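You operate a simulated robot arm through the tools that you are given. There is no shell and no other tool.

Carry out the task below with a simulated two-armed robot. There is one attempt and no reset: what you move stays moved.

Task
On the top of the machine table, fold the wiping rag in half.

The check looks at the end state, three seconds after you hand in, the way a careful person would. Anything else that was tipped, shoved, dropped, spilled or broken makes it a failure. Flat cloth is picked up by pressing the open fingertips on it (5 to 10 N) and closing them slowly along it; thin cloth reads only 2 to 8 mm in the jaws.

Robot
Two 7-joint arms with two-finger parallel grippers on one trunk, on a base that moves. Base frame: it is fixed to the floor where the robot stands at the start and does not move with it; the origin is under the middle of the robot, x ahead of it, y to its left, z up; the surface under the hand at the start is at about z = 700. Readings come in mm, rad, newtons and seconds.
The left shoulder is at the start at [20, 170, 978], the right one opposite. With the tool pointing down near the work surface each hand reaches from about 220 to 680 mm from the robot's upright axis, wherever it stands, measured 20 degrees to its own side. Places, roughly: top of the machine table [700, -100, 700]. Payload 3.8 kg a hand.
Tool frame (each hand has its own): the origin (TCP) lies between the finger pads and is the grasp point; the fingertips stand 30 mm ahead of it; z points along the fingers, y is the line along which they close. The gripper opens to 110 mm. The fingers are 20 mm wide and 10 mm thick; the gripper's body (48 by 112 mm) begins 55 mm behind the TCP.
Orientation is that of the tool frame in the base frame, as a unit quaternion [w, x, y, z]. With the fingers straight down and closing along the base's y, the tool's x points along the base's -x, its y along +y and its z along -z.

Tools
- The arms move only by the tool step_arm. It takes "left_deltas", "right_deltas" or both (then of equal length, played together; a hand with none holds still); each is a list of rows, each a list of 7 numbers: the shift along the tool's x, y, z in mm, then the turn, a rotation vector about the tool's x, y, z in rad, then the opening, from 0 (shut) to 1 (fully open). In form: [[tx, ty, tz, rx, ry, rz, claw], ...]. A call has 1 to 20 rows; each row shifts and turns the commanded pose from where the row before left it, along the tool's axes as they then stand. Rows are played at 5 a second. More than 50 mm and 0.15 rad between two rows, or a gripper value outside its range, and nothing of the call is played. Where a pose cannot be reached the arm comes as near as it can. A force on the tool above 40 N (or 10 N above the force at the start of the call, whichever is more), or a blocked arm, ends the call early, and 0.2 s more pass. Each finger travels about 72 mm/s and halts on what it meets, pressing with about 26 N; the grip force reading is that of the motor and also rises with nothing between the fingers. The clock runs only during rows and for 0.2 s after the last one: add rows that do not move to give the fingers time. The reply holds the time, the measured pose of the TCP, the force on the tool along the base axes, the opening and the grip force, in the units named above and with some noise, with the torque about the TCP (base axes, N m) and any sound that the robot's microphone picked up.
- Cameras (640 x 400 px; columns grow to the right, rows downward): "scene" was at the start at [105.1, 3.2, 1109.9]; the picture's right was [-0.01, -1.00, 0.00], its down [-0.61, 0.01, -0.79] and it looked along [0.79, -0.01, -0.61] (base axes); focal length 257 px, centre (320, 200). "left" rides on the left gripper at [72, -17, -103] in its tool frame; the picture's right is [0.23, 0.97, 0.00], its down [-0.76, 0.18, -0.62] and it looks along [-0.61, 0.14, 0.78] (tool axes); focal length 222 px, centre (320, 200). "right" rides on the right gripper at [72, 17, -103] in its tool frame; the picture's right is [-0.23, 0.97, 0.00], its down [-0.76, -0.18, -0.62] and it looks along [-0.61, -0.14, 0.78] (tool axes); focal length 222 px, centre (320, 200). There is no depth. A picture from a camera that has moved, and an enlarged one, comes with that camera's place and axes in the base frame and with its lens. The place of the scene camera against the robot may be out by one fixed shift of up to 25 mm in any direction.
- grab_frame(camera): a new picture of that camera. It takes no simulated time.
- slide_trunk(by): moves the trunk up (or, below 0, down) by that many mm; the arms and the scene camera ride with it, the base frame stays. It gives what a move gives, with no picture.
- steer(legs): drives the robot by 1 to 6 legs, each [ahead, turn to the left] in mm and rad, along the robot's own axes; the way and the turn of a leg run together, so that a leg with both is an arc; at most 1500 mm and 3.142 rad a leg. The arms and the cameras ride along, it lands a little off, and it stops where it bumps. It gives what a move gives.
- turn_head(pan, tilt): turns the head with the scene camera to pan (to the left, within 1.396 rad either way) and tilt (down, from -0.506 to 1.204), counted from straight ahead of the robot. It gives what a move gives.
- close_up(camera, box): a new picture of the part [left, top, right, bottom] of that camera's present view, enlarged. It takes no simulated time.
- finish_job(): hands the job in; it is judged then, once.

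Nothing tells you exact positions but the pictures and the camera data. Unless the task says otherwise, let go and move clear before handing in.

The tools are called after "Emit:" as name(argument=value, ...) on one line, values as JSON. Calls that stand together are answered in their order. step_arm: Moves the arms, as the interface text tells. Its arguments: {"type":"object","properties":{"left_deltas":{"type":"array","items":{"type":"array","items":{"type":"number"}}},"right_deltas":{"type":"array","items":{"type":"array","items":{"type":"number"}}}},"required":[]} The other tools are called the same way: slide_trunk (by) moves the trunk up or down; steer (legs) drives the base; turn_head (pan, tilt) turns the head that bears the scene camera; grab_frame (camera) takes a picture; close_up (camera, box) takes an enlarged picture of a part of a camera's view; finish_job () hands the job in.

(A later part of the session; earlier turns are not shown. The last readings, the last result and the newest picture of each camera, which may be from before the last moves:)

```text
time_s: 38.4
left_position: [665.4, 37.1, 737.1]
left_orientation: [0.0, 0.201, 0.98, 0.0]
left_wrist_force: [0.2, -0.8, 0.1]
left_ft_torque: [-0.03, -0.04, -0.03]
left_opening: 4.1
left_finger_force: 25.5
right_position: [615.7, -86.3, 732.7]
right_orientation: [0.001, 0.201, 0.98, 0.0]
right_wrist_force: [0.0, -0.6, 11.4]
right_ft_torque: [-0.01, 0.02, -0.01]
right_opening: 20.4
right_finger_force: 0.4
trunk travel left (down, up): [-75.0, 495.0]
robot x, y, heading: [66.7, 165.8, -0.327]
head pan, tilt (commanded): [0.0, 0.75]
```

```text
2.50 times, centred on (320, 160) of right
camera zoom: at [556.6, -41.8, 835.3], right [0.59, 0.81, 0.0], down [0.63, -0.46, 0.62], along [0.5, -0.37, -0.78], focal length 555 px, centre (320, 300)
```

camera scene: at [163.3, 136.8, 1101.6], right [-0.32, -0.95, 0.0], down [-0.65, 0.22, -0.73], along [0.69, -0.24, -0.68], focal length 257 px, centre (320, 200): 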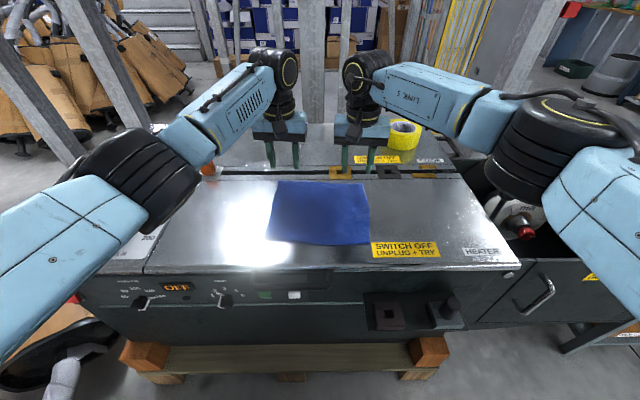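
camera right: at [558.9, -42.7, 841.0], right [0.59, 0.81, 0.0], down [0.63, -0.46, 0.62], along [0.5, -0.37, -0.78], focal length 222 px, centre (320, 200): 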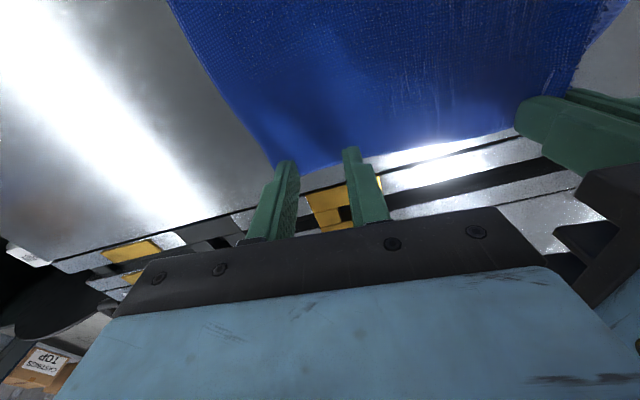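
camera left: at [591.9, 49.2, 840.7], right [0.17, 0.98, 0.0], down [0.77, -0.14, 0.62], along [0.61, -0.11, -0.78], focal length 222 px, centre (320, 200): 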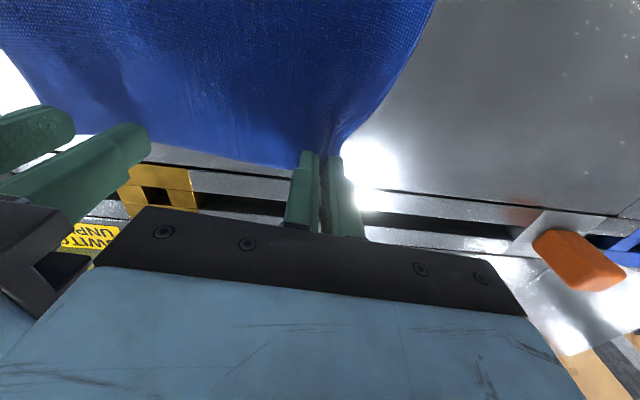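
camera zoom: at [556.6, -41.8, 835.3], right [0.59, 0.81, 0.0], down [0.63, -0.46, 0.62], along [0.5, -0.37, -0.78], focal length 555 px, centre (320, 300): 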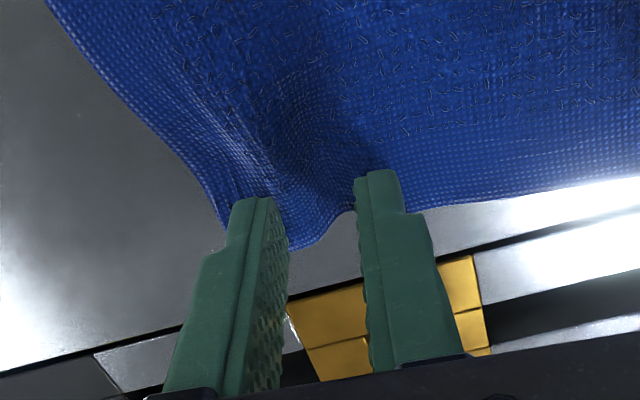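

The right hand is now raising a ridge between its fingers at about 11 N. I'll keep closing slowly until it is fully pinched.

Emit:
step_arm(right_deltas=[[0, 0, 0, 0, 0, 0, 0.165], [0, 0, 0, 0, 0, 0, 0.15], [0, 0, 0, 0, 0, 0, 0.135], [0, 0, 0, 0, 0, 0, 0.12], [0, 0, 0, 0, 0, 0, 0.105], [0, 0, 0, 0, 0, 0, 0.09], [0, 0, 0, 0, 0, 0, 0.075], [0, 0, 0, 0, 0, 0, 0.06], [0, 0, 0, 0, 0, 0, 0.045], [0, 0, 0, 0, 0, 0, 0.03], [0, 0, 0, 0, 0, 0, 0.015], [0, 0, 0, 0, 0, 0, 0], [0, 0, 0, 0, 0, 0, 0]])

Emit:
close_up(camera="right", box=[200, 80, 440, 240])

Emit:
grab_frame(camera="right")

Emit:
grab_frame(camera="scene")

```text
time_s: 41.2
left_position: [664.9, 37.8, 737.8]
left_orientation: [0.0, 0.201, 0.98, 0.0]
left_wrist_force: [0.1, -2.3, -0.1]
left_ft_torque: [-0.07, 0.03, 0.01]
left_opening: 4.1
left_finger_force: 26.0
right_position: [616.0, -85.8, 733.6]
right_orientation: [0.001, 0.202, 0.979, 0.0]
right_wrist_force: [2.1, 1.0, 14.7]
right_ft_torque: [0.12, -0.04, -0.01]
right_opening: 2.6
right_finger_force: 26.5
trunk travel left (down, up): [-75.0, 495.0]
robot x, y, heading: [68.9, 165.6, -0.324]
head pan, tilt (commanded): [0.0, 0.75]
```

```text
2.50 times, centred on (320, 160) of right
camera zoom: at [556.6, -41.6, 835.4], right [0.59, 0.81, 0.0], down [0.63, -0.46, 0.62], along [0.5, -0.37, -0.78], focal length 555 px, centre (320, 300)
```

zoom: 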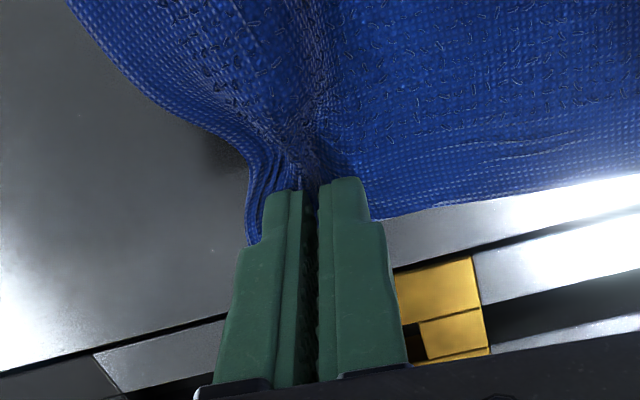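

```text
taken
camera right: at [556.6, -41.6, 835.4], right [0.59, 0.81, 0.0], down [0.63, -0.46, 0.62], along [0.5, -0.37, -0.78], focal length 222 px, centre (320, 200)
```

right: 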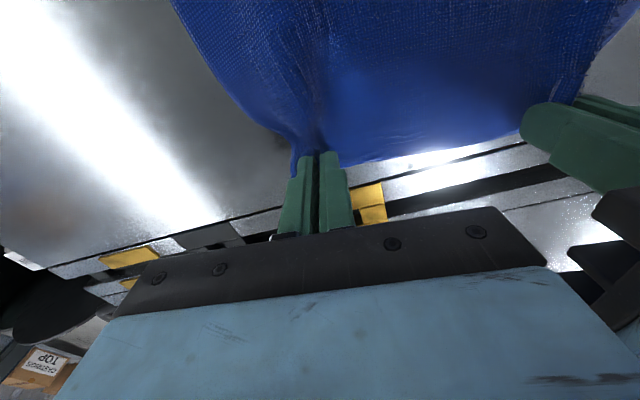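

```text
taken
camera scene: at [162.4, 137.3, 1101.8], right [-0.32, -0.95, 0.0], down [-0.65, 0.22, -0.73], along [0.69, -0.24, -0.68], focal length 257 px, centre (320, 200)
```

scene: 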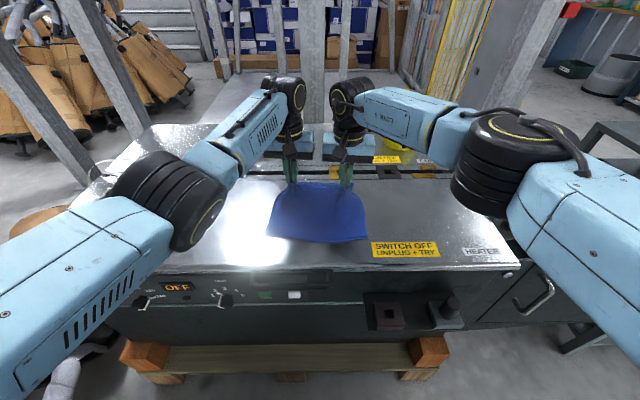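

Both hands read as pinched, at 4.1 mm left and 2.6 mm right. The machine's orange display also looks different, so I'll check that before moving.

Emit:
close_up(camera="scene", box=[100, 240, 320, 340])

Emit:
close_up(camera="scene", box=[240, 140, 400, 250])

```text
2.91 times, centred on (210, 290) of scene
camera zoom: at [162.4, 137.3, 1101.8], right [-0.32, -0.95, 0.0], down [-0.65, 0.22, -0.73], along [0.69, -0.24, -0.68], focal length 748 px, centre (640, -62)
```

zoom: 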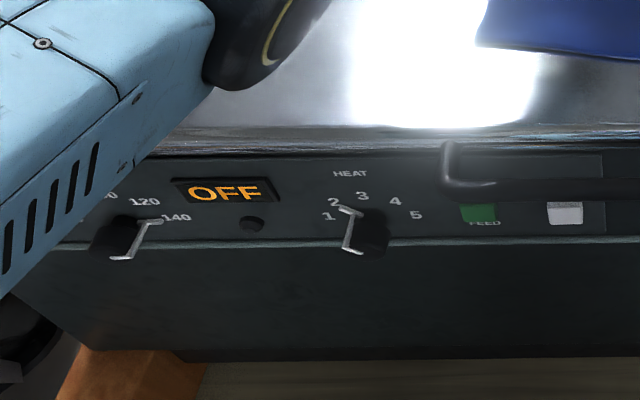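

```text
3.64 times, centred on (320, 195) of scene
camera zoom: at [162.4, 137.3, 1101.8], right [-0.32, -0.95, 0.0], down [-0.65, 0.22, -0.73], along [0.69, -0.24, -0.68], focal length 936 px, centre (320, 218)
```

zoom: 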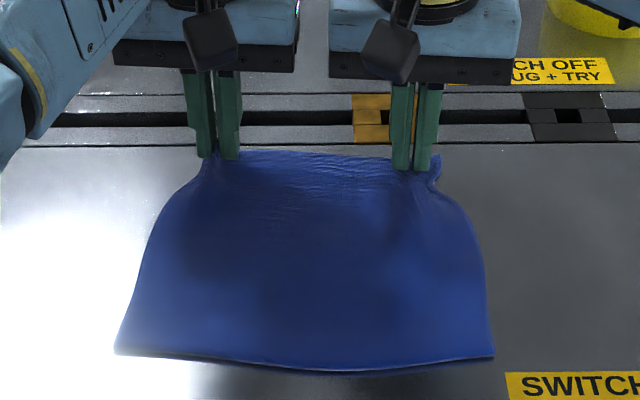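

The display still reads OFF; the small image just misled me. Both pinches look good, so I'll start the arc slowly: lift, move back toward me and begin tilting. Then I'll check that both corners come up with the hands.

Emit:
step_arm(left_deltas=[[0, 0, 0, 0, 0, 0, 0], [0, 0, 0, 0, 0, 0, 0], [1.76, -0.27, -9.62, 0, -0.04375, 0, 0], [2.68, -0.27, -9.54, 0, -0.04375, 0, 0], [3.55, -0.27, -9.4, 0, -0.04375, 0, 0], [4.42, -0.27, -9.2, 0, -0.04375, 0, 0], [0, 0, 0, 0, 0, 0, 0]], right_deltas=[[0, 0, -2, 0, 0, 0, 0], [0, 0, -2, 0, 0, 0, 0], [1.76, -0.27, -9.62, 0, -0.04375, 0, 0], [2.68, -0.27, -9.54, 0, -0.04375, 0, 0], [3.55, -0.27, -9.4, 0, -0.04375, 0, 0], [4.42, -0.27, -9.2, 0, -0.04375, 0, 0], [0, 0, 0, 0, 0, 0, 0]])

Emit:
close_up(camera="scene", box=[220, 120, 420, 260])

Emit:
grab_frame(camera="right")

Emit:
grab_frame(camera="left")

```text
time_s: 42.8
left_position: [651.6, 40.4, 774.0]
left_orientation: [0.085, 0.201, 0.976, -0.017]
left_wrist_force: [1.2, 0.4, 0.1]
left_ft_torque: [0.01, -0.03, -0.03]
left_opening: 4.2
left_finger_force: 25.8
right_position: [602.4, -82.2, 772.7]
right_orientation: [0.086, 0.201, 0.976, -0.017]
right_wrist_force: [0.3, -0.4, -0.9]
right_ft_torque: [-0.02, 0.0, 0.0]
right_opening: 2.3
right_finger_force: 25.8
trunk travel left (down, up): [-75.0, 495.0]
robot x, y, heading: [68.5, 164.7, -0.326]
head pan, tilt (commanded): [0.0, 0.75]
```

```text
2.86 times, centred on (320, 190) of scene
camera zoom: at [163.3, 136.8, 1101.6], right [-0.32, -0.95, 0.0], down [-0.65, 0.22, -0.73], along [0.69, -0.23, -0.68], focal length 735 px, centre (320, 229)
```

zoom: 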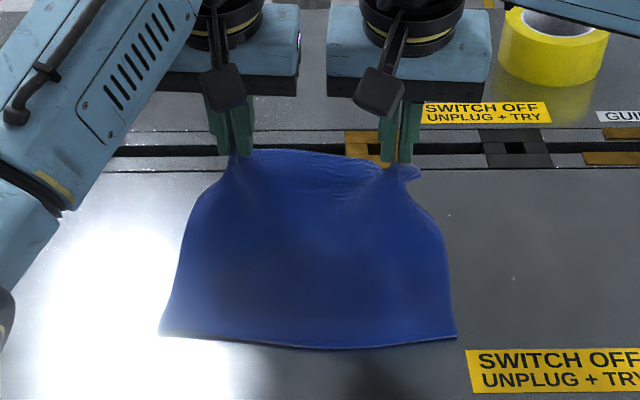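

```text
taken
camera right: at [527.3, -30.7, 861.0], right [0.59, 0.81, 0.04], down [0.52, -0.42, 0.75], along [0.62, -0.42, -0.66], focal length 222 px, centre (320, 200)
```

right: 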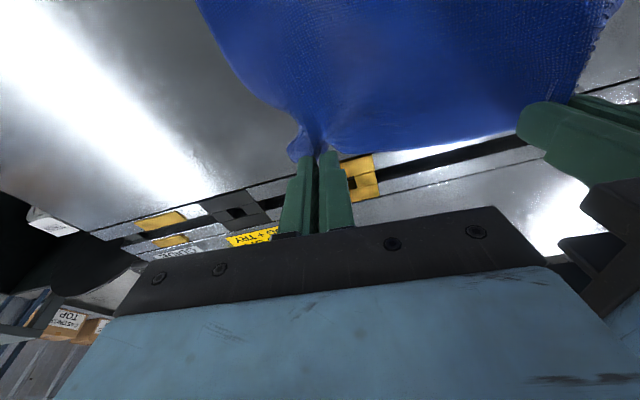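

```text
taken
camera left: at [562.9, 60.6, 862.6], right [0.18, 0.98, -0.04], down [0.66, -0.09, 0.75], along [0.73, -0.16, -0.66], focal length 222 px, centre (320, 200)
```

left: 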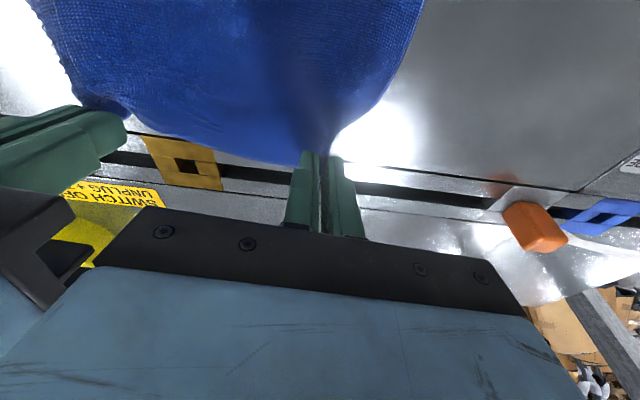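

Both corners are lifting with the hands. I'll continue the arc to its top.

Emit:
step_arm(left_deltas=[[5.27, -0.27, -8.91, 0, -0.04375, 0, 0], [6.08, -0.27, -8.59, 0, -0.04375, 0, 0], [6.81, -0.27, -8.21, 0, -0.04375, 0, 0], [7.53, -0.27, -7.75, 0, -0.04375, 0, 0], [8.17, -0.27, -7.27, 0, -0.04375, 0, 0], [8.76, -0.27, -6.69, 0, -0.04375, 0, 0], [9.27, -0.27, -6.11, 0, -0.04375, 0, 0], [9.72, -0.27, -5.46, 0, -0.04375, 0, 0], [0, 0, 0, 0, 0, 0, 0], [0, 0, 0, 0, 0, 0, 0]], right_deltas=[[5.27, -0.27, -8.91, 0, -0.04375, 0, 0], [6.08, -0.27, -8.59, 0, -0.04375, 0, 0], [6.81, -0.27, -8.21, 0, -0.04375, 0, 0], [7.53, -0.27, -7.75, 0, -0.04375, 0, 0], [8.17, -0.27, -7.27, 0, -0.04375, 0, 0], [8.76, -0.27, -6.69, 0, -0.04375, 0, 0], [9.27, -0.27, -6.11, 0, -0.04375, 0, 0], [9.72, -0.27, -5.46, 0, -0.04375, 0, 0], [0, 0, 0, 0, 0, 0, 0], [0, 0, 0, 0, 0, 0, 0]])

Emit:
grab_frame(camera="scene")

Emit:
close_up(camera="scene", box=[220, 130, 420, 270])

Emit:
grab_frame(camera="right")

```text
time_s: 45.0
left_position: [580.8, 69.7, 808.2]
left_orientation: [0.254, 0.194, 0.946, -0.053]
left_wrist_force: [-0.1, 0.2, 0.4]
left_ft_torque: [0.05, 0.0, 0.01]
left_opening: 4.3
left_finger_force: 25.7
right_position: [532.8, -54.0, 807.6]
right_orientation: [0.255, 0.194, 0.946, -0.052]
right_wrist_force: [-0.1, -0.3, -0.1]
right_ft_torque: [0.04, -0.02, -0.02]
right_opening: 2.1
right_finger_force: 25.6
trunk travel left (down, up): [-75.0, 495.0]
robot x, y, heading: [62.3, 164.4, -0.326]
head pan, tilt (commanded): [0.0, 0.75]
```

```text
taken
camera scene: at [163.4, 136.7, 1101.6], right [-0.32, -0.95, 0.0], down [-0.65, 0.22, -0.73], along [0.69, -0.23, -0.68], focal length 257 px, centre (320, 200)
```

scene: 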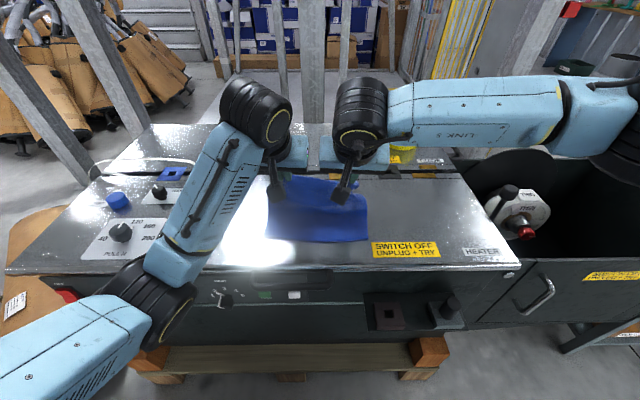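

```text
2.86 times, centred on (320, 200) of scene
camera zoom: at [163.4, 136.7, 1101.6], right [-0.32, -0.95, 0.0], down [-0.65, 0.22, -0.73], along [0.69, -0.23, -0.68], focal length 735 px, centre (320, 200)
```

zoom: 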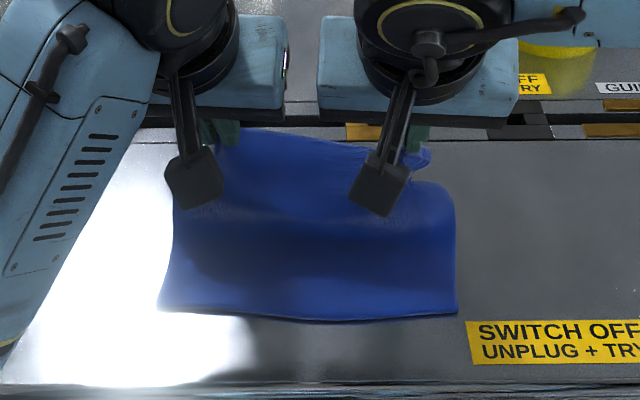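

```text
taken
camera right: at [433.7, 7.0, 859.8], right [0.56, 0.82, 0.11], down [0.25, -0.3, 0.92], along [0.79, -0.49, -0.37], focal length 222 px, centre (320, 200)
```

right: 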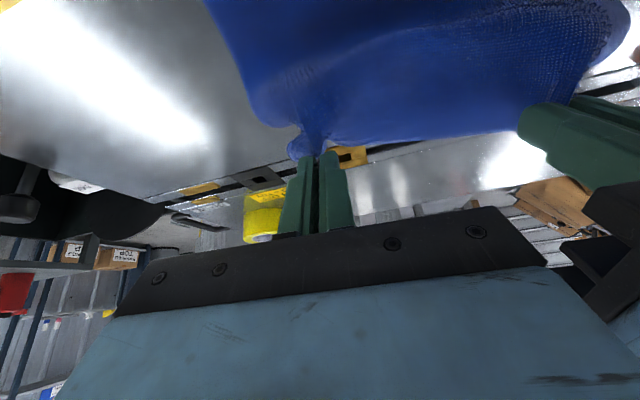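

The near edge hasn't moved and the cloth is draping well. I'll continue over the top and down toward the near edge, stopping just above the rag.

Emit:
step_arm(left_deltas=[[10.09, -0.27, -4.76, 0, -0.04375, 0, 0], [10.38, -0.27, -4.02, 0, -0.04375, 0, 0], [10.59, -0.27, -3.28, 0, -0.04375, 0, 0], [10.74, -0.27, -2.45, 0, -0.04375, 0, 0], [10.79, -0.27, -1.64, 0, -0.04375, 0, 0], [10.77, -0.27, -0.78, 0, -0.04375, 0, 0], [10.69, -0.27, 0.07, 0, -0.04375, 0, 0], [10.51, -0.27, 0.95, 0, -0.04375, 0, 0], [10.27, -0.27, 1.82, 0, -0.04375, 0, 0], [0, 0, 0, 0, 0, 0, 0], [0, 0, 0, 0, 0, 0, 0]], right_deltas=[[10.09, -0.27, -4.76, 0, -0.04375, 0, 0], [10.38, -0.27, -4.02, 0, -0.04375, 0, 0], [10.59, -0.27, -3.28, 0, -0.04375, 0, 0], [10.74, -0.27, -2.45, 0, -0.04375, 0, 0], [10.79, -0.27, -1.64, 0, -0.04375, 0, 0], [10.77, -0.27, -0.78, 0, -0.04375, 0, 0], [10.69, -0.27, 0.07, 0, -0.04375, 0, 0], [10.51, -0.27, 0.95, 0, -0.04375, 0, 0], [10.27, -0.27, 1.82, 0, -0.04375, 0, 0], [0, 0, 0, 0, 0, 0, 0], [0, 0, 0, 0, 0, 0, 0]])

Emit:
close_up(camera="scene", box=[220, 130, 420, 270])

Emit:
grab_frame(camera="right")

Emit:
grab_frame(camera="left")

```text
time_s: 47.4
left_position: [506.0, 98.2, 760.2]
left_orientation: [0.434, 0.181, 0.878, -0.09]
left_wrist_force: [-0.2, -0.5, 0.3]
left_ft_torque: [0.05, -0.03, 0.0]
left_opening: 4.1
left_finger_force: 25.9
right_position: [457.5, -25.0, 759.1]
right_orientation: [0.435, 0.181, 0.878, -0.09]
right_wrist_force: [0.4, -0.2, 0.2]
right_ft_torque: [-0.01, 0.01, 0.04]
right_opening: 2.5
right_finger_force: 26.0
trunk travel left (down, up): [-75.0, 495.0]
robot x, y, heading: [66.4, 166.8, -0.327]
head pan, tilt (commanded): [0.0, 0.75]
```

```text
2.86 times, centred on (320, 200) of scene
camera zoom: at [163.3, 136.7, 1101.6], right [-0.32, -0.95, 0.0], down [-0.65, 0.22, -0.73], along [0.69, -0.23, -0.68], focal length 735 px, centre (320, 200)
```

zoom: 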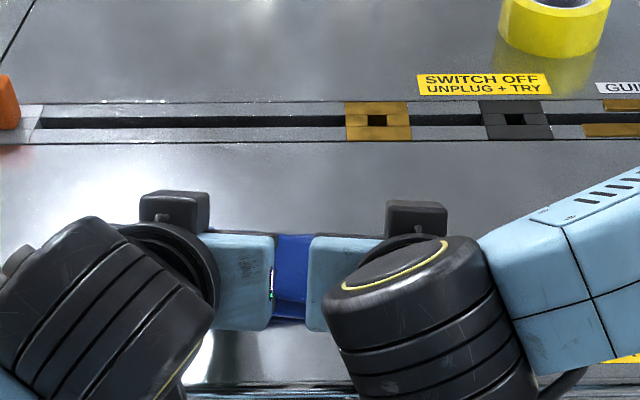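

```text
taken
camera right: at [349.0, 40.6, 762.7], right [0.51, 0.84, 0.18], down [-0.1, -0.15, 0.98], along [0.85, -0.52, 0.01], focal length 222 px, centre (320, 200)
```

right: 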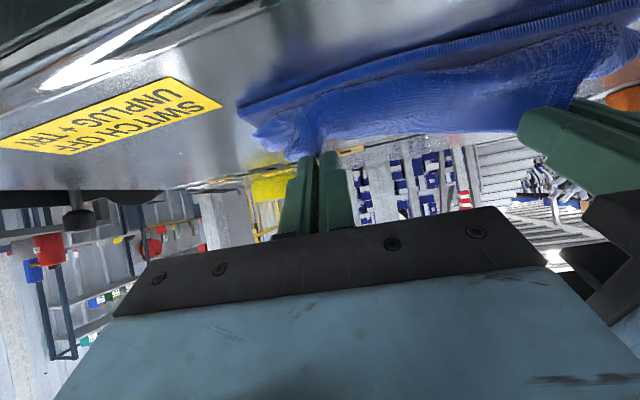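

```text
taken
camera left: at [384.0, 131.6, 764.9], right [0.26, 0.95, -0.18], down [0.04, 0.18, 0.98], along [0.97, -0.26, 0.01], focal length 222 px, centre (320, 200)
```

left: 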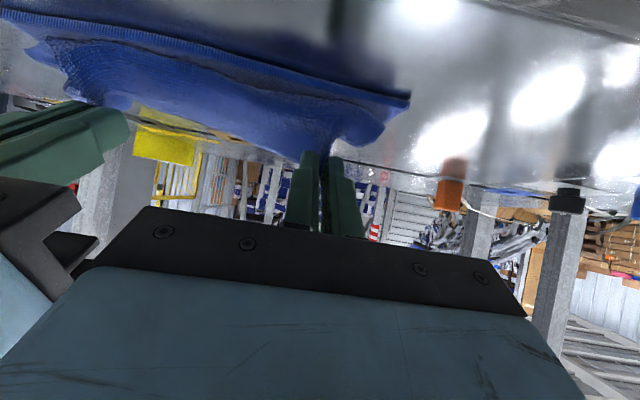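

Both hands are just above the near edge, still holding. I'll lower them the last 25–30 mm slowly, watching the force.

Emit:
step_arm(left_deltas=[[4.33, -0.1, 2.4, 0, -0.0219, 0, 0], [4.33, -0.1, 2.4, 0, -0.0219, 0, 0], [4.43, -0.1, 2.2, 0, -0.0219, 0, 0], [4.43, -0.1, 2.2, 0, -0.0219, 0, 0], [4.5, -0.1, 2.0, 0, -0.0219, 0, 0], [0, 0, 0, 0, 0, 0, 0]], right_deltas=[[4.33, -0.1, 2.4, 0, -0.0219, 0, 0], [4.33, -0.1, 2.4, 0, -0.0219, 0, 0], [4.43, -0.1, 2.2, 0, -0.0219, 0, 0], [4.43, -0.1, 2.2, 0, -0.0219, 0, 0], [4.5, -0.1, 2.0, 0, -0.0219, 0, 0], [0, 0, 0, 0, 0, 0, 0]])

Emit:
grab_frame(camera="right")

Emit:
grab_frame(camera="left")

Emit:
grab_frame(camera="scene")

```text
time_s: 48.8
left_position: [502.6, 99.3, 736.4]
left_orientation: [0.483, 0.174, 0.852, -0.099]
left_wrist_force: [1.1, 0.0, 6.1]
left_ft_torque: [-0.06, -0.11, 0.04]
left_opening: 4.4
left_finger_force: 26.2
right_position: [455.0, -24.2, 734.8]
right_orientation: [0.483, 0.175, 0.852, -0.099]
right_wrist_force: [0.7, 0.1, 5.5]
right_ft_torque: [-0.05, -0.12, -0.03]
right_opening: 2.5
right_finger_force: 26.0
trunk travel left (down, up): [-75.0, 495.0]
robot x, y, heading: [65.4, 166.9, -0.324]
head pan, tilt (commanded): [0.0, 0.75]
```

```text
taken
camera right: at [346.1, 41.4, 725.5], right [0.49, 0.85, 0.2], down [-0.2, -0.11, 0.97], along [0.85, -0.52, 0.12], focal length 222 px, centre (320, 200)
```

right: 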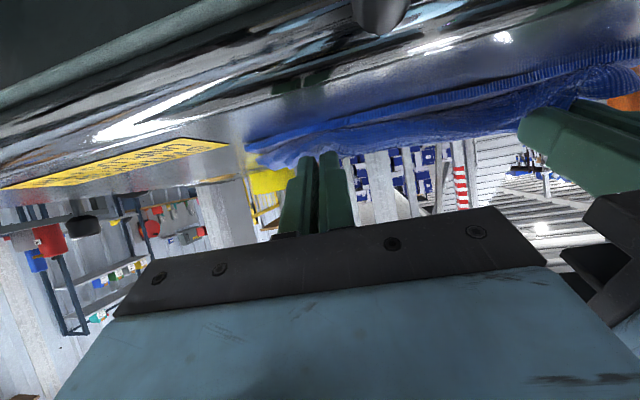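

```text
taken
camera left: at [380.7, 132.4, 727.5], right [0.28, 0.94, -0.2], down [-0.06, 0.22, 0.97], along [0.96, -0.26, 0.12], focal length 222 px, centre (320, 200)
```

left: 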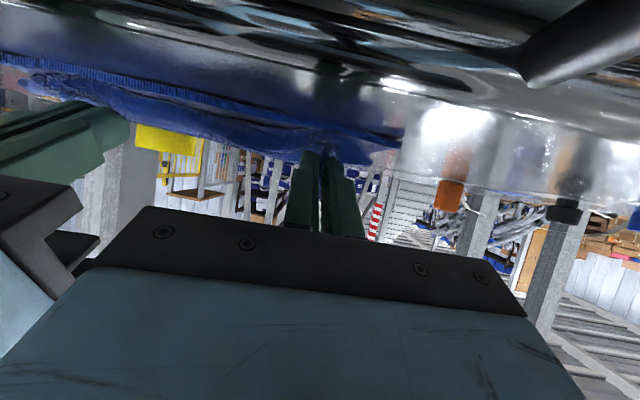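

```text
taken
camera scene: at [162.8, 137.0, 1101.8], right [-0.32, -0.95, 0.0], down [-0.65, 0.22, -0.73], along [0.69, -0.24, -0.68], focal length 257 px, centre (320, 200)
```

scene: 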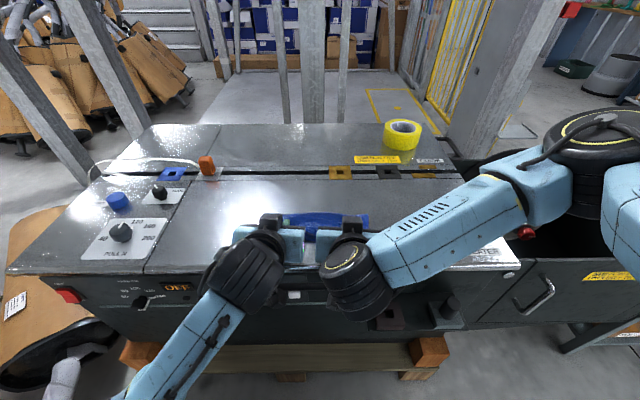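

The held edge now rests on the near edge at about 6 N. I'll open both grippers slowly so the pinched ridges spread flat, then look.

Emit:
step_arm(left_deltas=[[0, 0, 0, 0, 0, 0, 0.05], [0, 0, 0, 0, 0, 0, 0.08], [0, 0, 0, 0, 0, 0, 0.11], [0, 0, 0, 0, 0, 0, 0.14], [0, 0, 0, 0, 0, 0, 0.17], [0, 0, 0, 0, 0, 0, 0.2], [0, 0, 0, 0, 0, 0, 0.23], [0, 0, 0, 0, 0, 0, 0.26], [0, 0, 0, 0, 0, 0, 0.29], [0, 0, 0, 0, 0, 0, 0.32], [0, 0, 0, 0, 0, 0, 0.32]], right_deltas=[[0, 0, 0, 0, 0, 0, 0.05], [0, 0, 0, 0, 0, 0, 0.08], [0, 0, 0, 0, 0, 0, 0.11], [0, 0, 0, 0, 0, 0, 0.14], [0, 0, 0, 0, 0, 0, 0.17], [0, 0, 0, 0, 0, 0, 0.2], [0, 0, 0, 0, 0, 0, 0.23], [0, 0, 0, 0, 0, 0, 0.26], [0, 0, 0, 0, 0, 0, 0.29], [0, 0, 0, 0, 0, 0, 0.32], [0, 0, 0, 0, 0, 0, 0.32]])

Emit:
close_up(camera="right", box=[200, 20, 560, 240])

Emit:
close_up(camera="left", box=[80, 20, 480, 240])

```text
time_s: 51.2
left_position: [504.0, 99.0, 735.5]
left_orientation: [0.482, 0.175, 0.853, -0.098]
left_wrist_force: [-0.1, 0.4, 0.9]
left_ft_torque: [0.0, 0.01, -0.01]
left_opening: 35.0
left_finger_force: 0.1
right_position: [454.5, -24.1, 735.8]
right_orientation: [0.482, 0.176, 0.852, -0.1]
right_wrist_force: [0.3, 0.7, 3.8]
right_ft_torque: [-0.02, -0.05, 0.02]
right_opening: 33.2
right_finger_force: 0.1
trunk travel left (down, up): [-75.0, 495.0]
robot x, y, heading: [65.8, 166.7, -0.321]
head pan, tilt (commanded): [0.0, 0.75]
```

```text
1.78 times, centred on (380, 130) of right
camera zoom: at [346.0, 41.3, 725.0], right [0.49, 0.85, 0.19], down [-0.2, -0.11, 0.97], along [0.85, -0.52, 0.12], focal length 395 px, centre (213, 324)
```

zoom: 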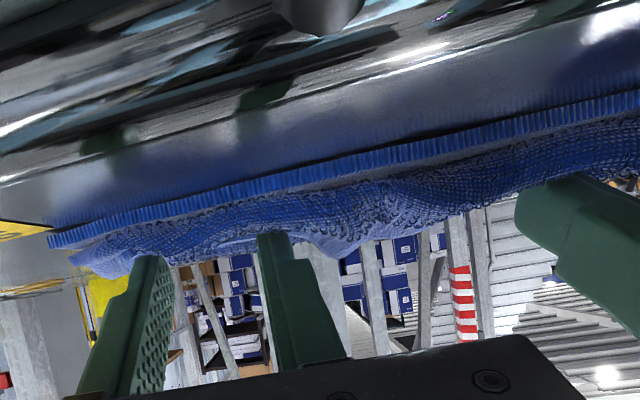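

```text
1.60 times, centred on (280, 130) of left
camera zoom: at [380.6, 132.5, 726.9], right [0.28, 0.94, -0.2], down [-0.06, 0.22, 0.97], along [0.96, -0.26, 0.12], focal length 355 px, centre (384, 312)
```

zoom: 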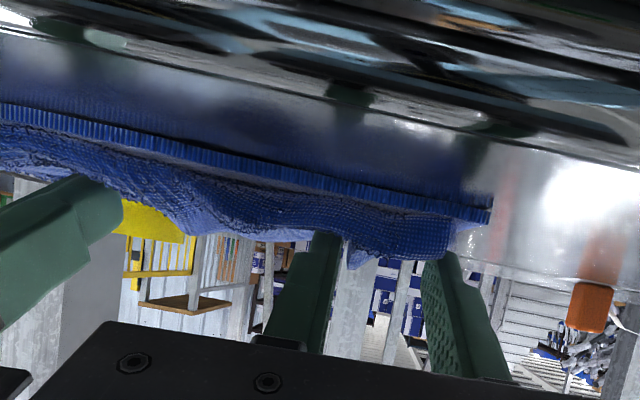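

The cloth is released, and the top layer lies over the lower one with some ripples. I'll back the fingers out along their own axis and raise them so I can inspect from above.

Emit:
step_arm(left_deltas=[[0, 0, -8, 0, 0, 0, 0.34], [0, 0, -10, 0, 0, 0, 0.34], [0, 0, -15, 0, 0, 0, 0.34], [-15, 0, -20, 0, 0.1, 0, 0.34], [-20, 0, -20, 0, 0.15, 0, 0.34], [-20, 8, -20, 0, 0.15, 0, 0.34], [-15, 20, -20, 0, 0.15, 0, 0.34], [-10, 25, -20, 0, 0.15, 0, 0.34], [0, 25, -20, 0, 0.15, 0, 0.34], [0, 25, -10, 0, 0.15, 0, 0.34], [0, 20, 0, 0, 0, 0, 0.34]], right_deltas=[[0, 0, -8, 0, 0, 0, 0.34], [0, 0, -10, 0, 0, 0, 0.34], [0, 0, -15, 0, 0, 0, 0.34], [-15, 0, -20, 0, 0.1, 0, 0.34], [-20, 0, -20, 0, 0.15, 0, 0.34], [-20, -8, -20, 0, 0.15, 0, 0.34], [-15, -20, -20, 0, 0.15, 0, 0.34], [-10, -25, -20, 0, 0.15, 0, 0.34], [0, -25, -20, 0, 0.15, 0, 0.34], [0, -25, -10, 0, 0.15, 0, 0.34], [0, -20, 0, 0, 0, 0, 0.34]])

Emit:
grab_frame(camera="scene")

Emit:
close_up(camera="scene", box=[240, 170, 400, 280])

Emit:
grab_frame(camera="left")

Emit:
grab_frame(camera="right")

```text
time_s: 53.0
left_position: [530.6, 142.3, 737.7]
left_orientation: [0.202, 0.2, 0.959, -0.018]
left_wrist_force: [-2.1, -1.4, 16.5]
left_ft_torque: [-0.46, 0.19, -0.03]
left_opening: 38.0
left_finger_force: 0.4
left hand out of reach, approached as far as the arm can: row 6, 7, 8
right_position: [400.5, -44.4, 868.3]
right_orientation: [0.192, 0.198, 0.96, -0.039]
right_wrist_force: [0.4, 0.3, 0.4]
right_ft_torque: [-0.05, -0.04, -0.01]
right_opening: 37.5
right_finger_force: 0.0
trunk travel left (down, up): [-75.0, 495.0]
robot x, y, heading: [68.5, 166.0, -0.328]
head pan, tilt (commanded): [0.0, 0.75]
stopped in row 8 (left hand): the force on the tool passed its limit at 60 N (the readings are from after the stop); the commanded pose is now the measured one
```

```text
taken
camera scene: at [163.0, 137.2, 1101.8], right [-0.32, -0.95, 0.0], down [-0.65, 0.22, -0.73], along [0.69, -0.24, -0.68], focal length 257 px, centre (320, 200)
```

scene: 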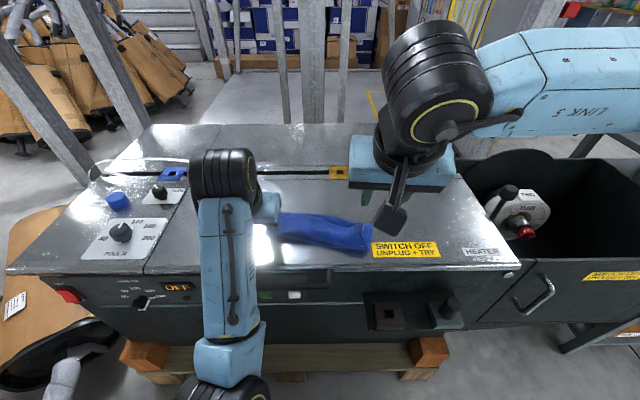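

```text
3.64 times, centred on (320, 225) of scene
camera zoom: at [163.0, 137.2, 1101.8], right [-0.32, -0.95, 0.0], down [-0.65, 0.22, -0.73], along [0.69, -0.24, -0.68], focal length 936 px, centre (320, 109)
```

zoom: 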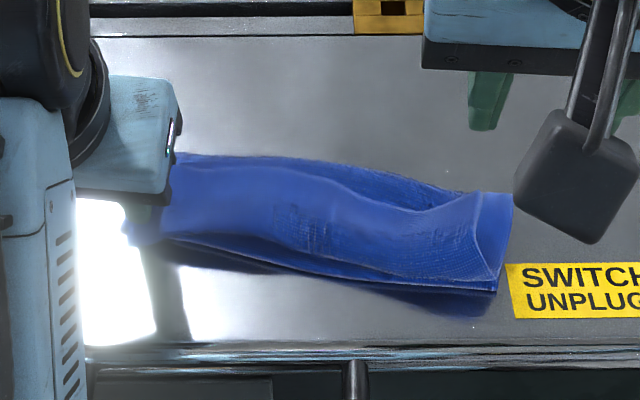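

```text
taken
camera left: at [423.8, 164.8, 803.5], right [0.19, 0.98, -0.05], down [0.47, -0.05, 0.88], along [0.86, -0.19, -0.47], focal length 222 px, centre (320, 200)
```

left: 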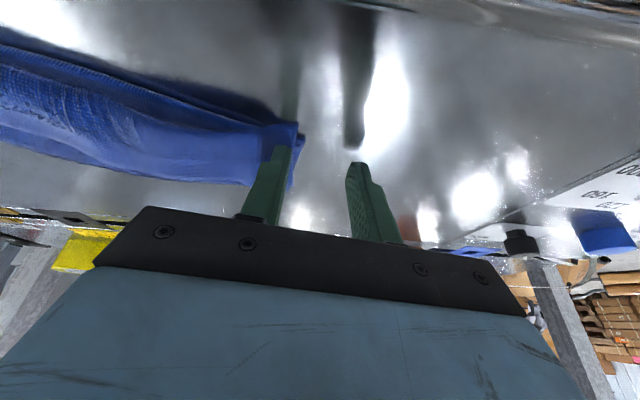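

```text
taken
camera right: at [309.3, 13.1, 934.8], right [0.58, 0.81, 0.09], down [0.35, -0.35, 0.87], along [0.74, -0.47, -0.49], focal length 222 px, centre (320, 200)
```

right: 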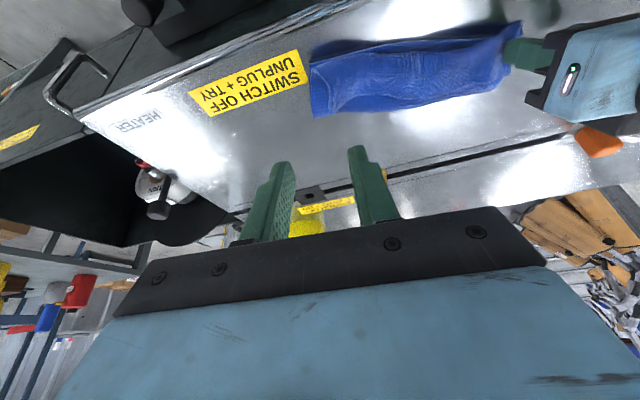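

The left arm ran into a reach limit on the way out and pressed down beside the rag's left corner. I'll lift it straight up in small steps and take stock.

Emit:
step_arm(left_deltas=[[-2, 0, -4.6, 0, 0, 0, 0.34], [-2, 0, -4.6, 0, 0, 0, 0.34], [-4, 0, -9, 0, 0, 0, 0.34], [-4, 0, -9, 0, 0, 0, 0.34], [-4, 0, -9, 0, 0, 0, 0.34], [0, 0, 0, 0, 0, 0, 0.34]])

Emit:
close_up(camera="scene", box=[220, 170, 400, 290])

Emit:
grab_frame(camera="left")

```text
time_s: 53.7
left_position: [532.8, 153.5, 739.9]
left_orientation: [0.204, 0.202, 0.958, 0.004]
left_wrist_force: [-1.6, -3.2, 23.1]
left_ft_torque: [-0.64, 0.16, -0.06]
left_opening: 38.2
left_finger_force: 0.6
left hand out of reach, approached as far as the arm can: row 3
right_position: [400.6, -44.7, 869.1]
right_orientation: [0.194, 0.198, 0.96, -0.039]
right_wrist_force: [0.2, -0.1, 0.3]
right_ft_torque: [-0.02, 0.02, -0.03]
right_opening: 37.3
right_finger_force: 0.0
trunk travel left (down, up): [-75.0, 495.0]
robot x, y, heading: [64.5, 171.7, -0.33]
head pan, tilt (commanded): [0.0, 0.75]
stopped in row 3 (left hand): the force on the tool passed its limit at 41 N (the readings are from after the stop); the commanded pose is now the measured one
```

```text
3.33 times, centred on (310, 230) of scene
camera zoom: at [161.9, 136.7, 1101.7], right [-0.32, -0.95, 0.0], down [-0.64, 0.22, -0.73], along [0.69, -0.24, -0.68], focal length 858 px, centre (353, 100)
```

zoom: 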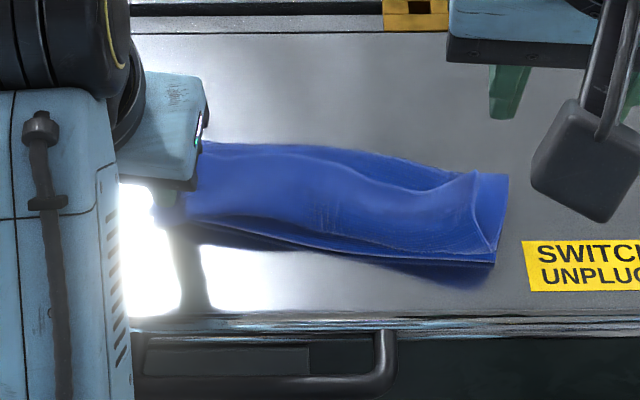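

```text
taken
camera left: at [425.4, 173.1, 803.9], right [0.18, 0.98, 0.0], down [0.46, -0.09, 0.88], along [0.87, -0.16, -0.47], focal length 222 px, centre (320, 200)
```

left: 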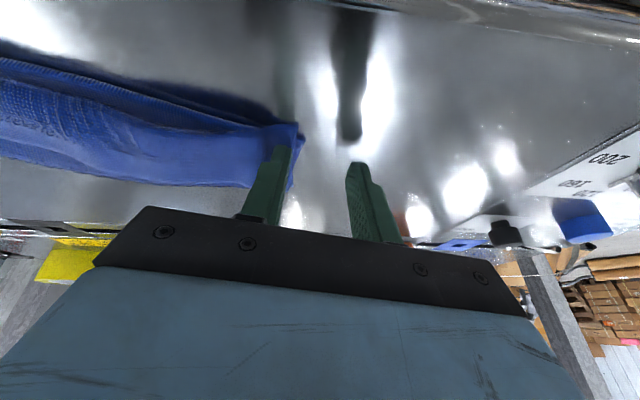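

Moving the left hand straight up is at that arm's limit, so I'll use the trunk instead. It lifts both hands vertically without changing the arm configuration.

Emit:
slide_trunk(by=60)

Emit:
grab_frame(camera="scene")

Emit:
grab_frame(camera="left")

```text
time_s: 54.7
left_position: [532.4, 154.1, 795.5]
left_orientation: [0.199, 0.201, 0.959, 0.005]
left_wrist_force: [-0.9, -0.3, -0.2]
left_ft_torque: [-0.03, 0.02, 0.0]
left_opening: 37.6
left_finger_force: 0.0
right_position: [400.1, -45.3, 928.5]
right_orientation: [0.193, 0.198, 0.96, -0.041]
right_wrist_force: [-0.5, 0.0, -0.7]
right_ft_torque: [0.02, 0.03, -0.01]
right_opening: 37.4
right_finger_force: 0.1
trunk travel left (down, up): [-135.0, 435.0]
robot x, y, heading: [65.2, 167.6, -0.327]
head pan, tilt (commanded): [0.0, 0.75]
```

```text
taken
camera scene: at [163.5, 136.6, 1161.5], right [-0.32, -0.95, 0.0], down [-0.65, 0.22, -0.73], along [0.69, -0.24, -0.68], focal length 257 px, centre (320, 200)
```

scene: 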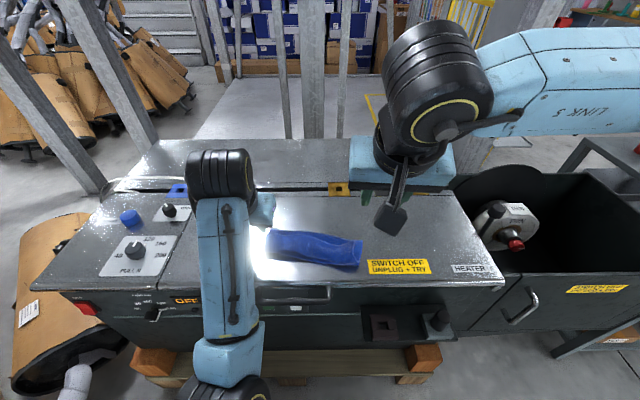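

```text
taken
camera left: at [426.4, 173.3, 862.0], right [0.18, 0.98, 0.0], down [0.47, -0.09, 0.88], along [0.86, -0.16, -0.48], focal length 222 px, centre (320, 200)
```

left: 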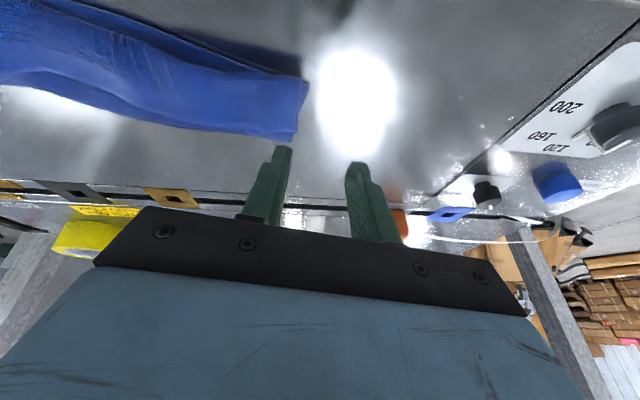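

The left hand is clear of the table now. I'll move it gently forward and outward while bringing it upright, to get out of that awkward elbow configuration.

Emit:
step_arm(left_deltas=[[-15.7, 10, 1.2, 0, 0.1, 0, 0.34], [-15.8, 10, -0.4, 0, 0.1, 0, 0.34], [-15.7, 10, -1.9, 0, 0.1, 0, 0.34], [-15.4, 10, -3.5, 0, 0.1, 0, 0.34], [0, 0, 0, 0, 0, 0, 0.34]])

Emit:
grab_frame(camera="scene")

Emit:
close_up(camera="scene", box=[240, 190, 400, 300])

```text
time_s: 55.9
left_position: [637.6, 169.3, 779.7]
left_orientation: [0.004, 0.191, 0.98, 0.049]
left_wrist_force: [0.5, 0.1, -0.6]
left_ft_torque: [0.0, -0.02, -0.03]
left_opening: 37.3
left_finger_force: 0.1
left hand out of reach, approached as far as the arm can: row 1, 2, 3, 4
right_position: [401.1, -45.5, 928.0]
right_orientation: [0.194, 0.198, 0.96, -0.04]
right_wrist_force: [0.2, 0.3, 0.4]
right_ft_torque: [0.0, -0.03, 0.0]
right_opening: 37.5
right_finger_force: 0.1
trunk travel left (down, up): [-135.0, 435.0]
robot x, y, heading: [66.1, 166.7, -0.33]
head pan, tilt (commanded): [0.0, 0.75]
```

```text
taken
camera scene: at [163.4, 136.7, 1161.6], right [-0.32, -0.95, 0.0], down [-0.65, 0.22, -0.73], along [0.69, -0.24, -0.68], focal length 257 px, centre (320, 200)
```

scene: 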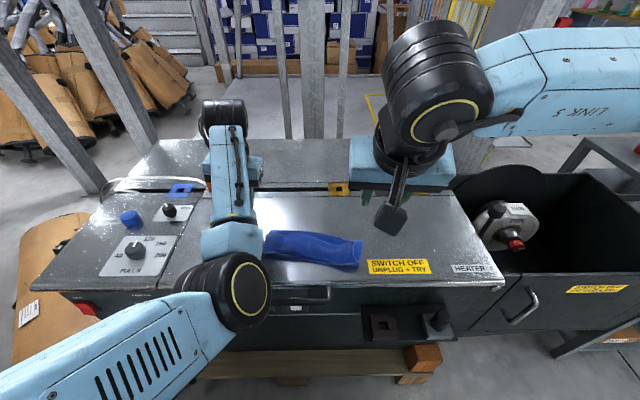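

```text
3.64 times, centred on (320, 245) of scene
camera zoom: at [163.4, 136.7, 1161.6], right [-0.32, -0.95, 0.0], down [-0.65, 0.22, -0.73], along [0.69, -0.24, -0.68], focal length 936 px, centre (320, 36)
```

zoom: 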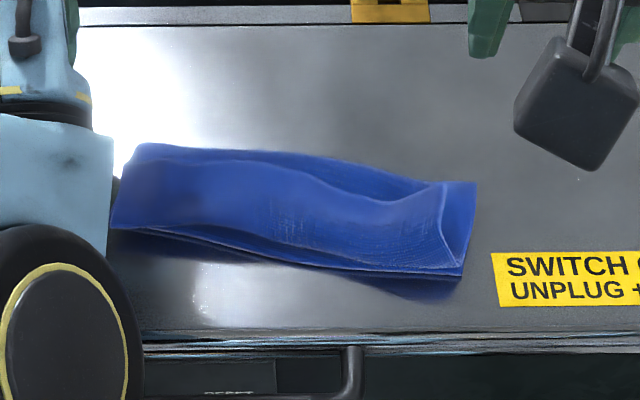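

The left arm is still in an awkward configuration. I'll raise the trunk for clearance, then bring that hand back toward its comfortable starting area in small moves.

Emit:
slide_trunk(by=120)

Emit:
step_arm(left_deltas=[[0, 8, 0, 0, 0, 0, 0.34], [0, 8, 0, 0, 0, 0, 0.34], [0, 0, 0, 0, 0, 0, 0.34]])

Emit:
grab_frame(camera="scene")

```text
time_s: 57.4
left_position: [638.3, 168.4, 901.5]
left_orientation: [0.007, 0.191, 0.98, 0.048]
left_wrist_force: [0.0, -0.1, -0.1]
left_ft_torque: [-0.02, 0.02, 0.0]
left_opening: 37.0
left_finger_force: 0.0
right_position: [400.8, -44.9, 1048.1]
right_orientation: [0.193, 0.197, 0.96, -0.039]
right_wrist_force: [-0.1, 0.2, 0.1]
right_ft_torque: [-0.01, 0.0, -0.01]
right_opening: 37.4
right_finger_force: 0.0
trunk travel left (down, up): [-255.0, 315.0]
robot x, y, heading: [68.7, 163.8, -0.33]
head pan, tilt (commanded): [0.0, 0.75]
```

```text
time_s: 58.2
left_position: [640.4, 175.6, 900.7]
left_orientation: [0.004, 0.198, 0.979, 0.043]
left_wrist_force: [-1.1, -1.6, 0.0]
left_ft_torque: [-0.02, 0.02, 0.01]
left_opening: 37.6
left_finger_force: 0.1
right_position: [400.5, -44.9, 1048.7]
right_orientation: [0.193, 0.197, 0.96, -0.039]
right_wrist_force: [0.0, 0.7, -0.9]
right_ft_torque: [-0.01, 0.01, 0.01]
right_opening: 37.1
right_finger_force: 0.0
trunk travel left (down, up): [-255.0, 315.0]
robot x, y, heading: [71.7, 167.2, -0.328]
head pan, tilt (commanded): [0.0, 0.75]
```

```text
taken
camera scene: at [163.4, 136.7, 1281.6], right [-0.32, -0.95, 0.0], down [-0.65, 0.22, -0.73], along [0.69, -0.24, -0.68], focal length 257 px, centre (320, 200)
```

scene: 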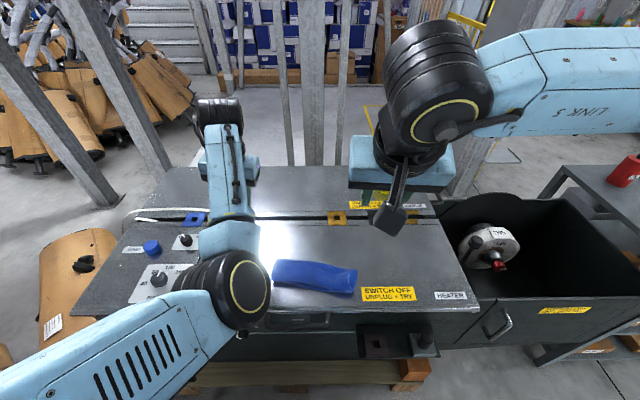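

Emit:
step_arm(left_deltas=[[0, 8, -10, 0, 0, 0, 0.34], [0, 8, -10, 0, 0, 0, 0.34], [0, 8, -15, 0, 0, 0, 0.34], [0, 8, -15, 0, 0, 0, 0.34], [0, 8, -15, 0, 0, 0, 0.34], [0, 8, -15, 0, 0, 0, 0.34], [0, 0, 0, 0, 0, 0, 0.34]])

Emit:
grab_frame(camera="scene")

Emit:
close_up(camera="scene", box=[240, 220, 400, 330])

```text
time_s: 59.8
left_position: [673.8, 212.5, 976.0]
left_orientation: [0.003, 0.197, 0.979, 0.043]
left_wrist_force: [-0.6, -0.2, 0.4]
left_ft_torque: [-0.01, 0.0, -0.01]
left_opening: 37.4
left_finger_force: 0.0
left hand out of reach, approached as far as the arm can: row 2, 3, 4, 5
right_position: [400.3, -45.5, 1048.5]
right_orientation: [0.194, 0.198, 0.96, -0.04]
right_wrist_force: [-0.8, 0.0, 0.4]
right_ft_torque: [-0.03, -0.02, 0.02]
right_opening: 37.2
right_finger_force: 0.0
trunk travel left (down, up): [-255.0, 315.0]
robot x, y, heading: [66.4, 165.0, -0.331]
head pan, tilt (commanded): [0.0, 0.75]
```

```text
taken
camera scene: at [163.4, 136.6, 1281.6], right [-0.32, -0.95, 0.0], down [-0.65, 0.22, -0.73], along [0.69, -0.24, -0.68], focal length 257 px, centre (320, 200)
```

scene: 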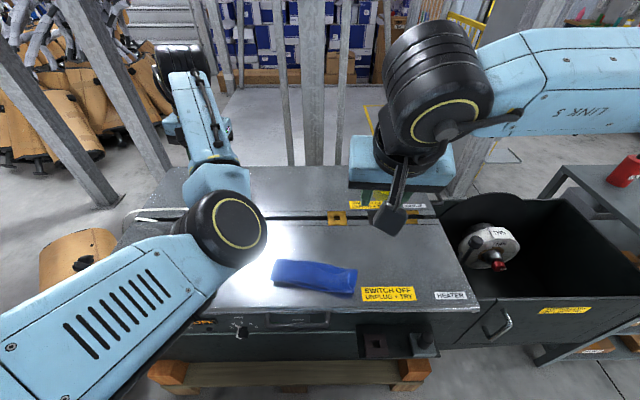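

```text
3.64 times, centred on (320, 275) of scene
camera zoom: at [163.4, 136.6, 1281.6], right [-0.32, -0.95, 0.0], down [-0.65, 0.22, -0.73], along [0.69, -0.24, -0.68], focal length 936 px, centre (320, -73)
```

zoom: 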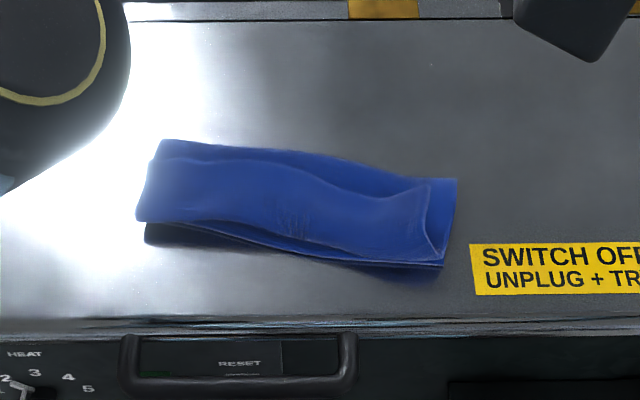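

I have a top view of the folded rag now. There is an extra line inside its outline that I need to understand, so I'll zoom in closely.

Emit:
close_up(camera="scene", box=[265, 255, 320, 297])

Emit:
close_up(camera="scene", box=[310, 258, 365, 300])

Emit:
grab_frame(camera="right")

Emit:
close_up(camera="right", box=[300, 0, 560, 170])

```text
9.52 times, centred on (292, 276) of scene
camera zoom: at [163.4, 136.6, 1281.6], right [-0.32, -0.95, 0.0], down [-0.65, 0.22, -0.73], along [0.69, -0.24, -0.68], focal length 2450 px, centre (582, -524)
```

zoom: 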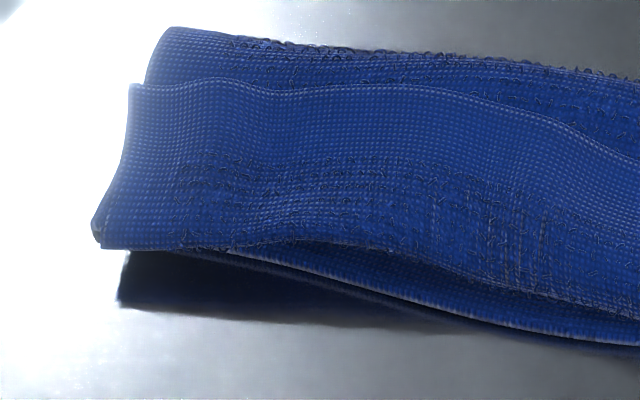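

```text
9.52 times, centred on (338, 279) of scene
camera zoom: at [163.4, 136.6, 1281.6], right [-0.32, -0.95, 0.0], down [-0.65, 0.22, -0.73], along [0.69, -0.24, -0.68], focal length 2450 px, centre (153, -552)
```

zoom: 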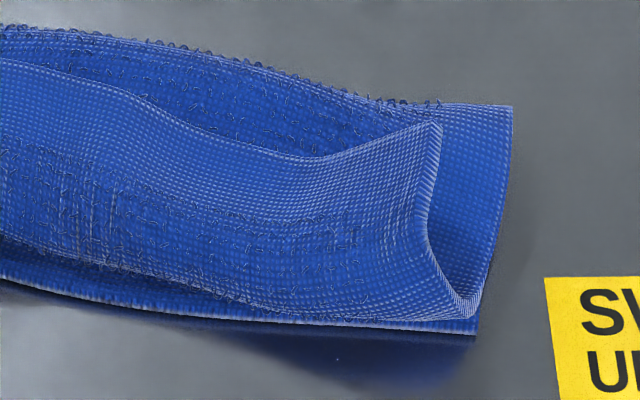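

```text
taken
camera right: at [309.6, 12.6, 1114.6], right [0.58, 0.81, 0.09], down [0.35, -0.35, 0.87], along [0.74, -0.47, -0.49], focal length 222 px, centre (320, 200)
```

right: 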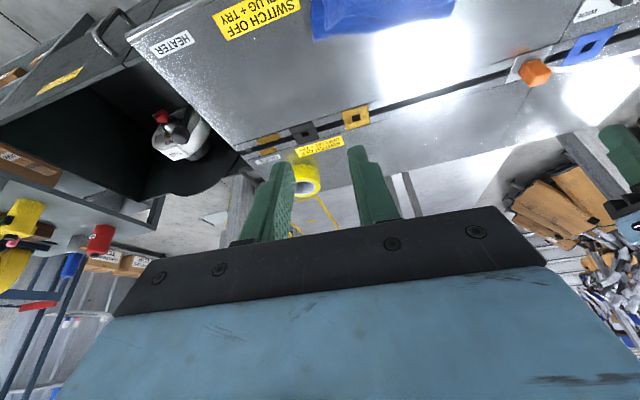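

```text
2.35 times, centred on (430, 85) of right
camera zoom: at [309.6, 12.6, 1114.6], right [0.58, 0.81, 0.09], down [0.35, -0.35, 0.87], along [0.74, -0.47, -0.49], focal length 523 px, centre (61, 471)
```

zoom: 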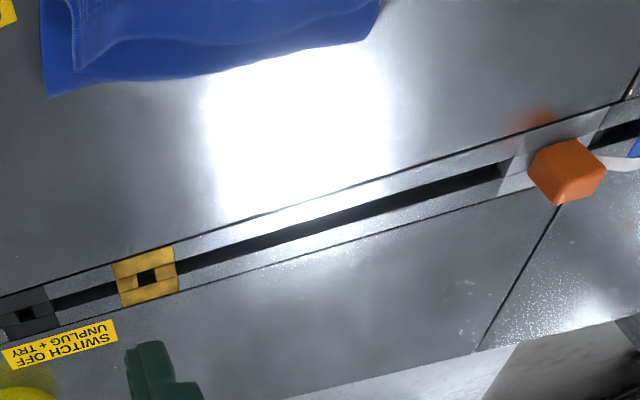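

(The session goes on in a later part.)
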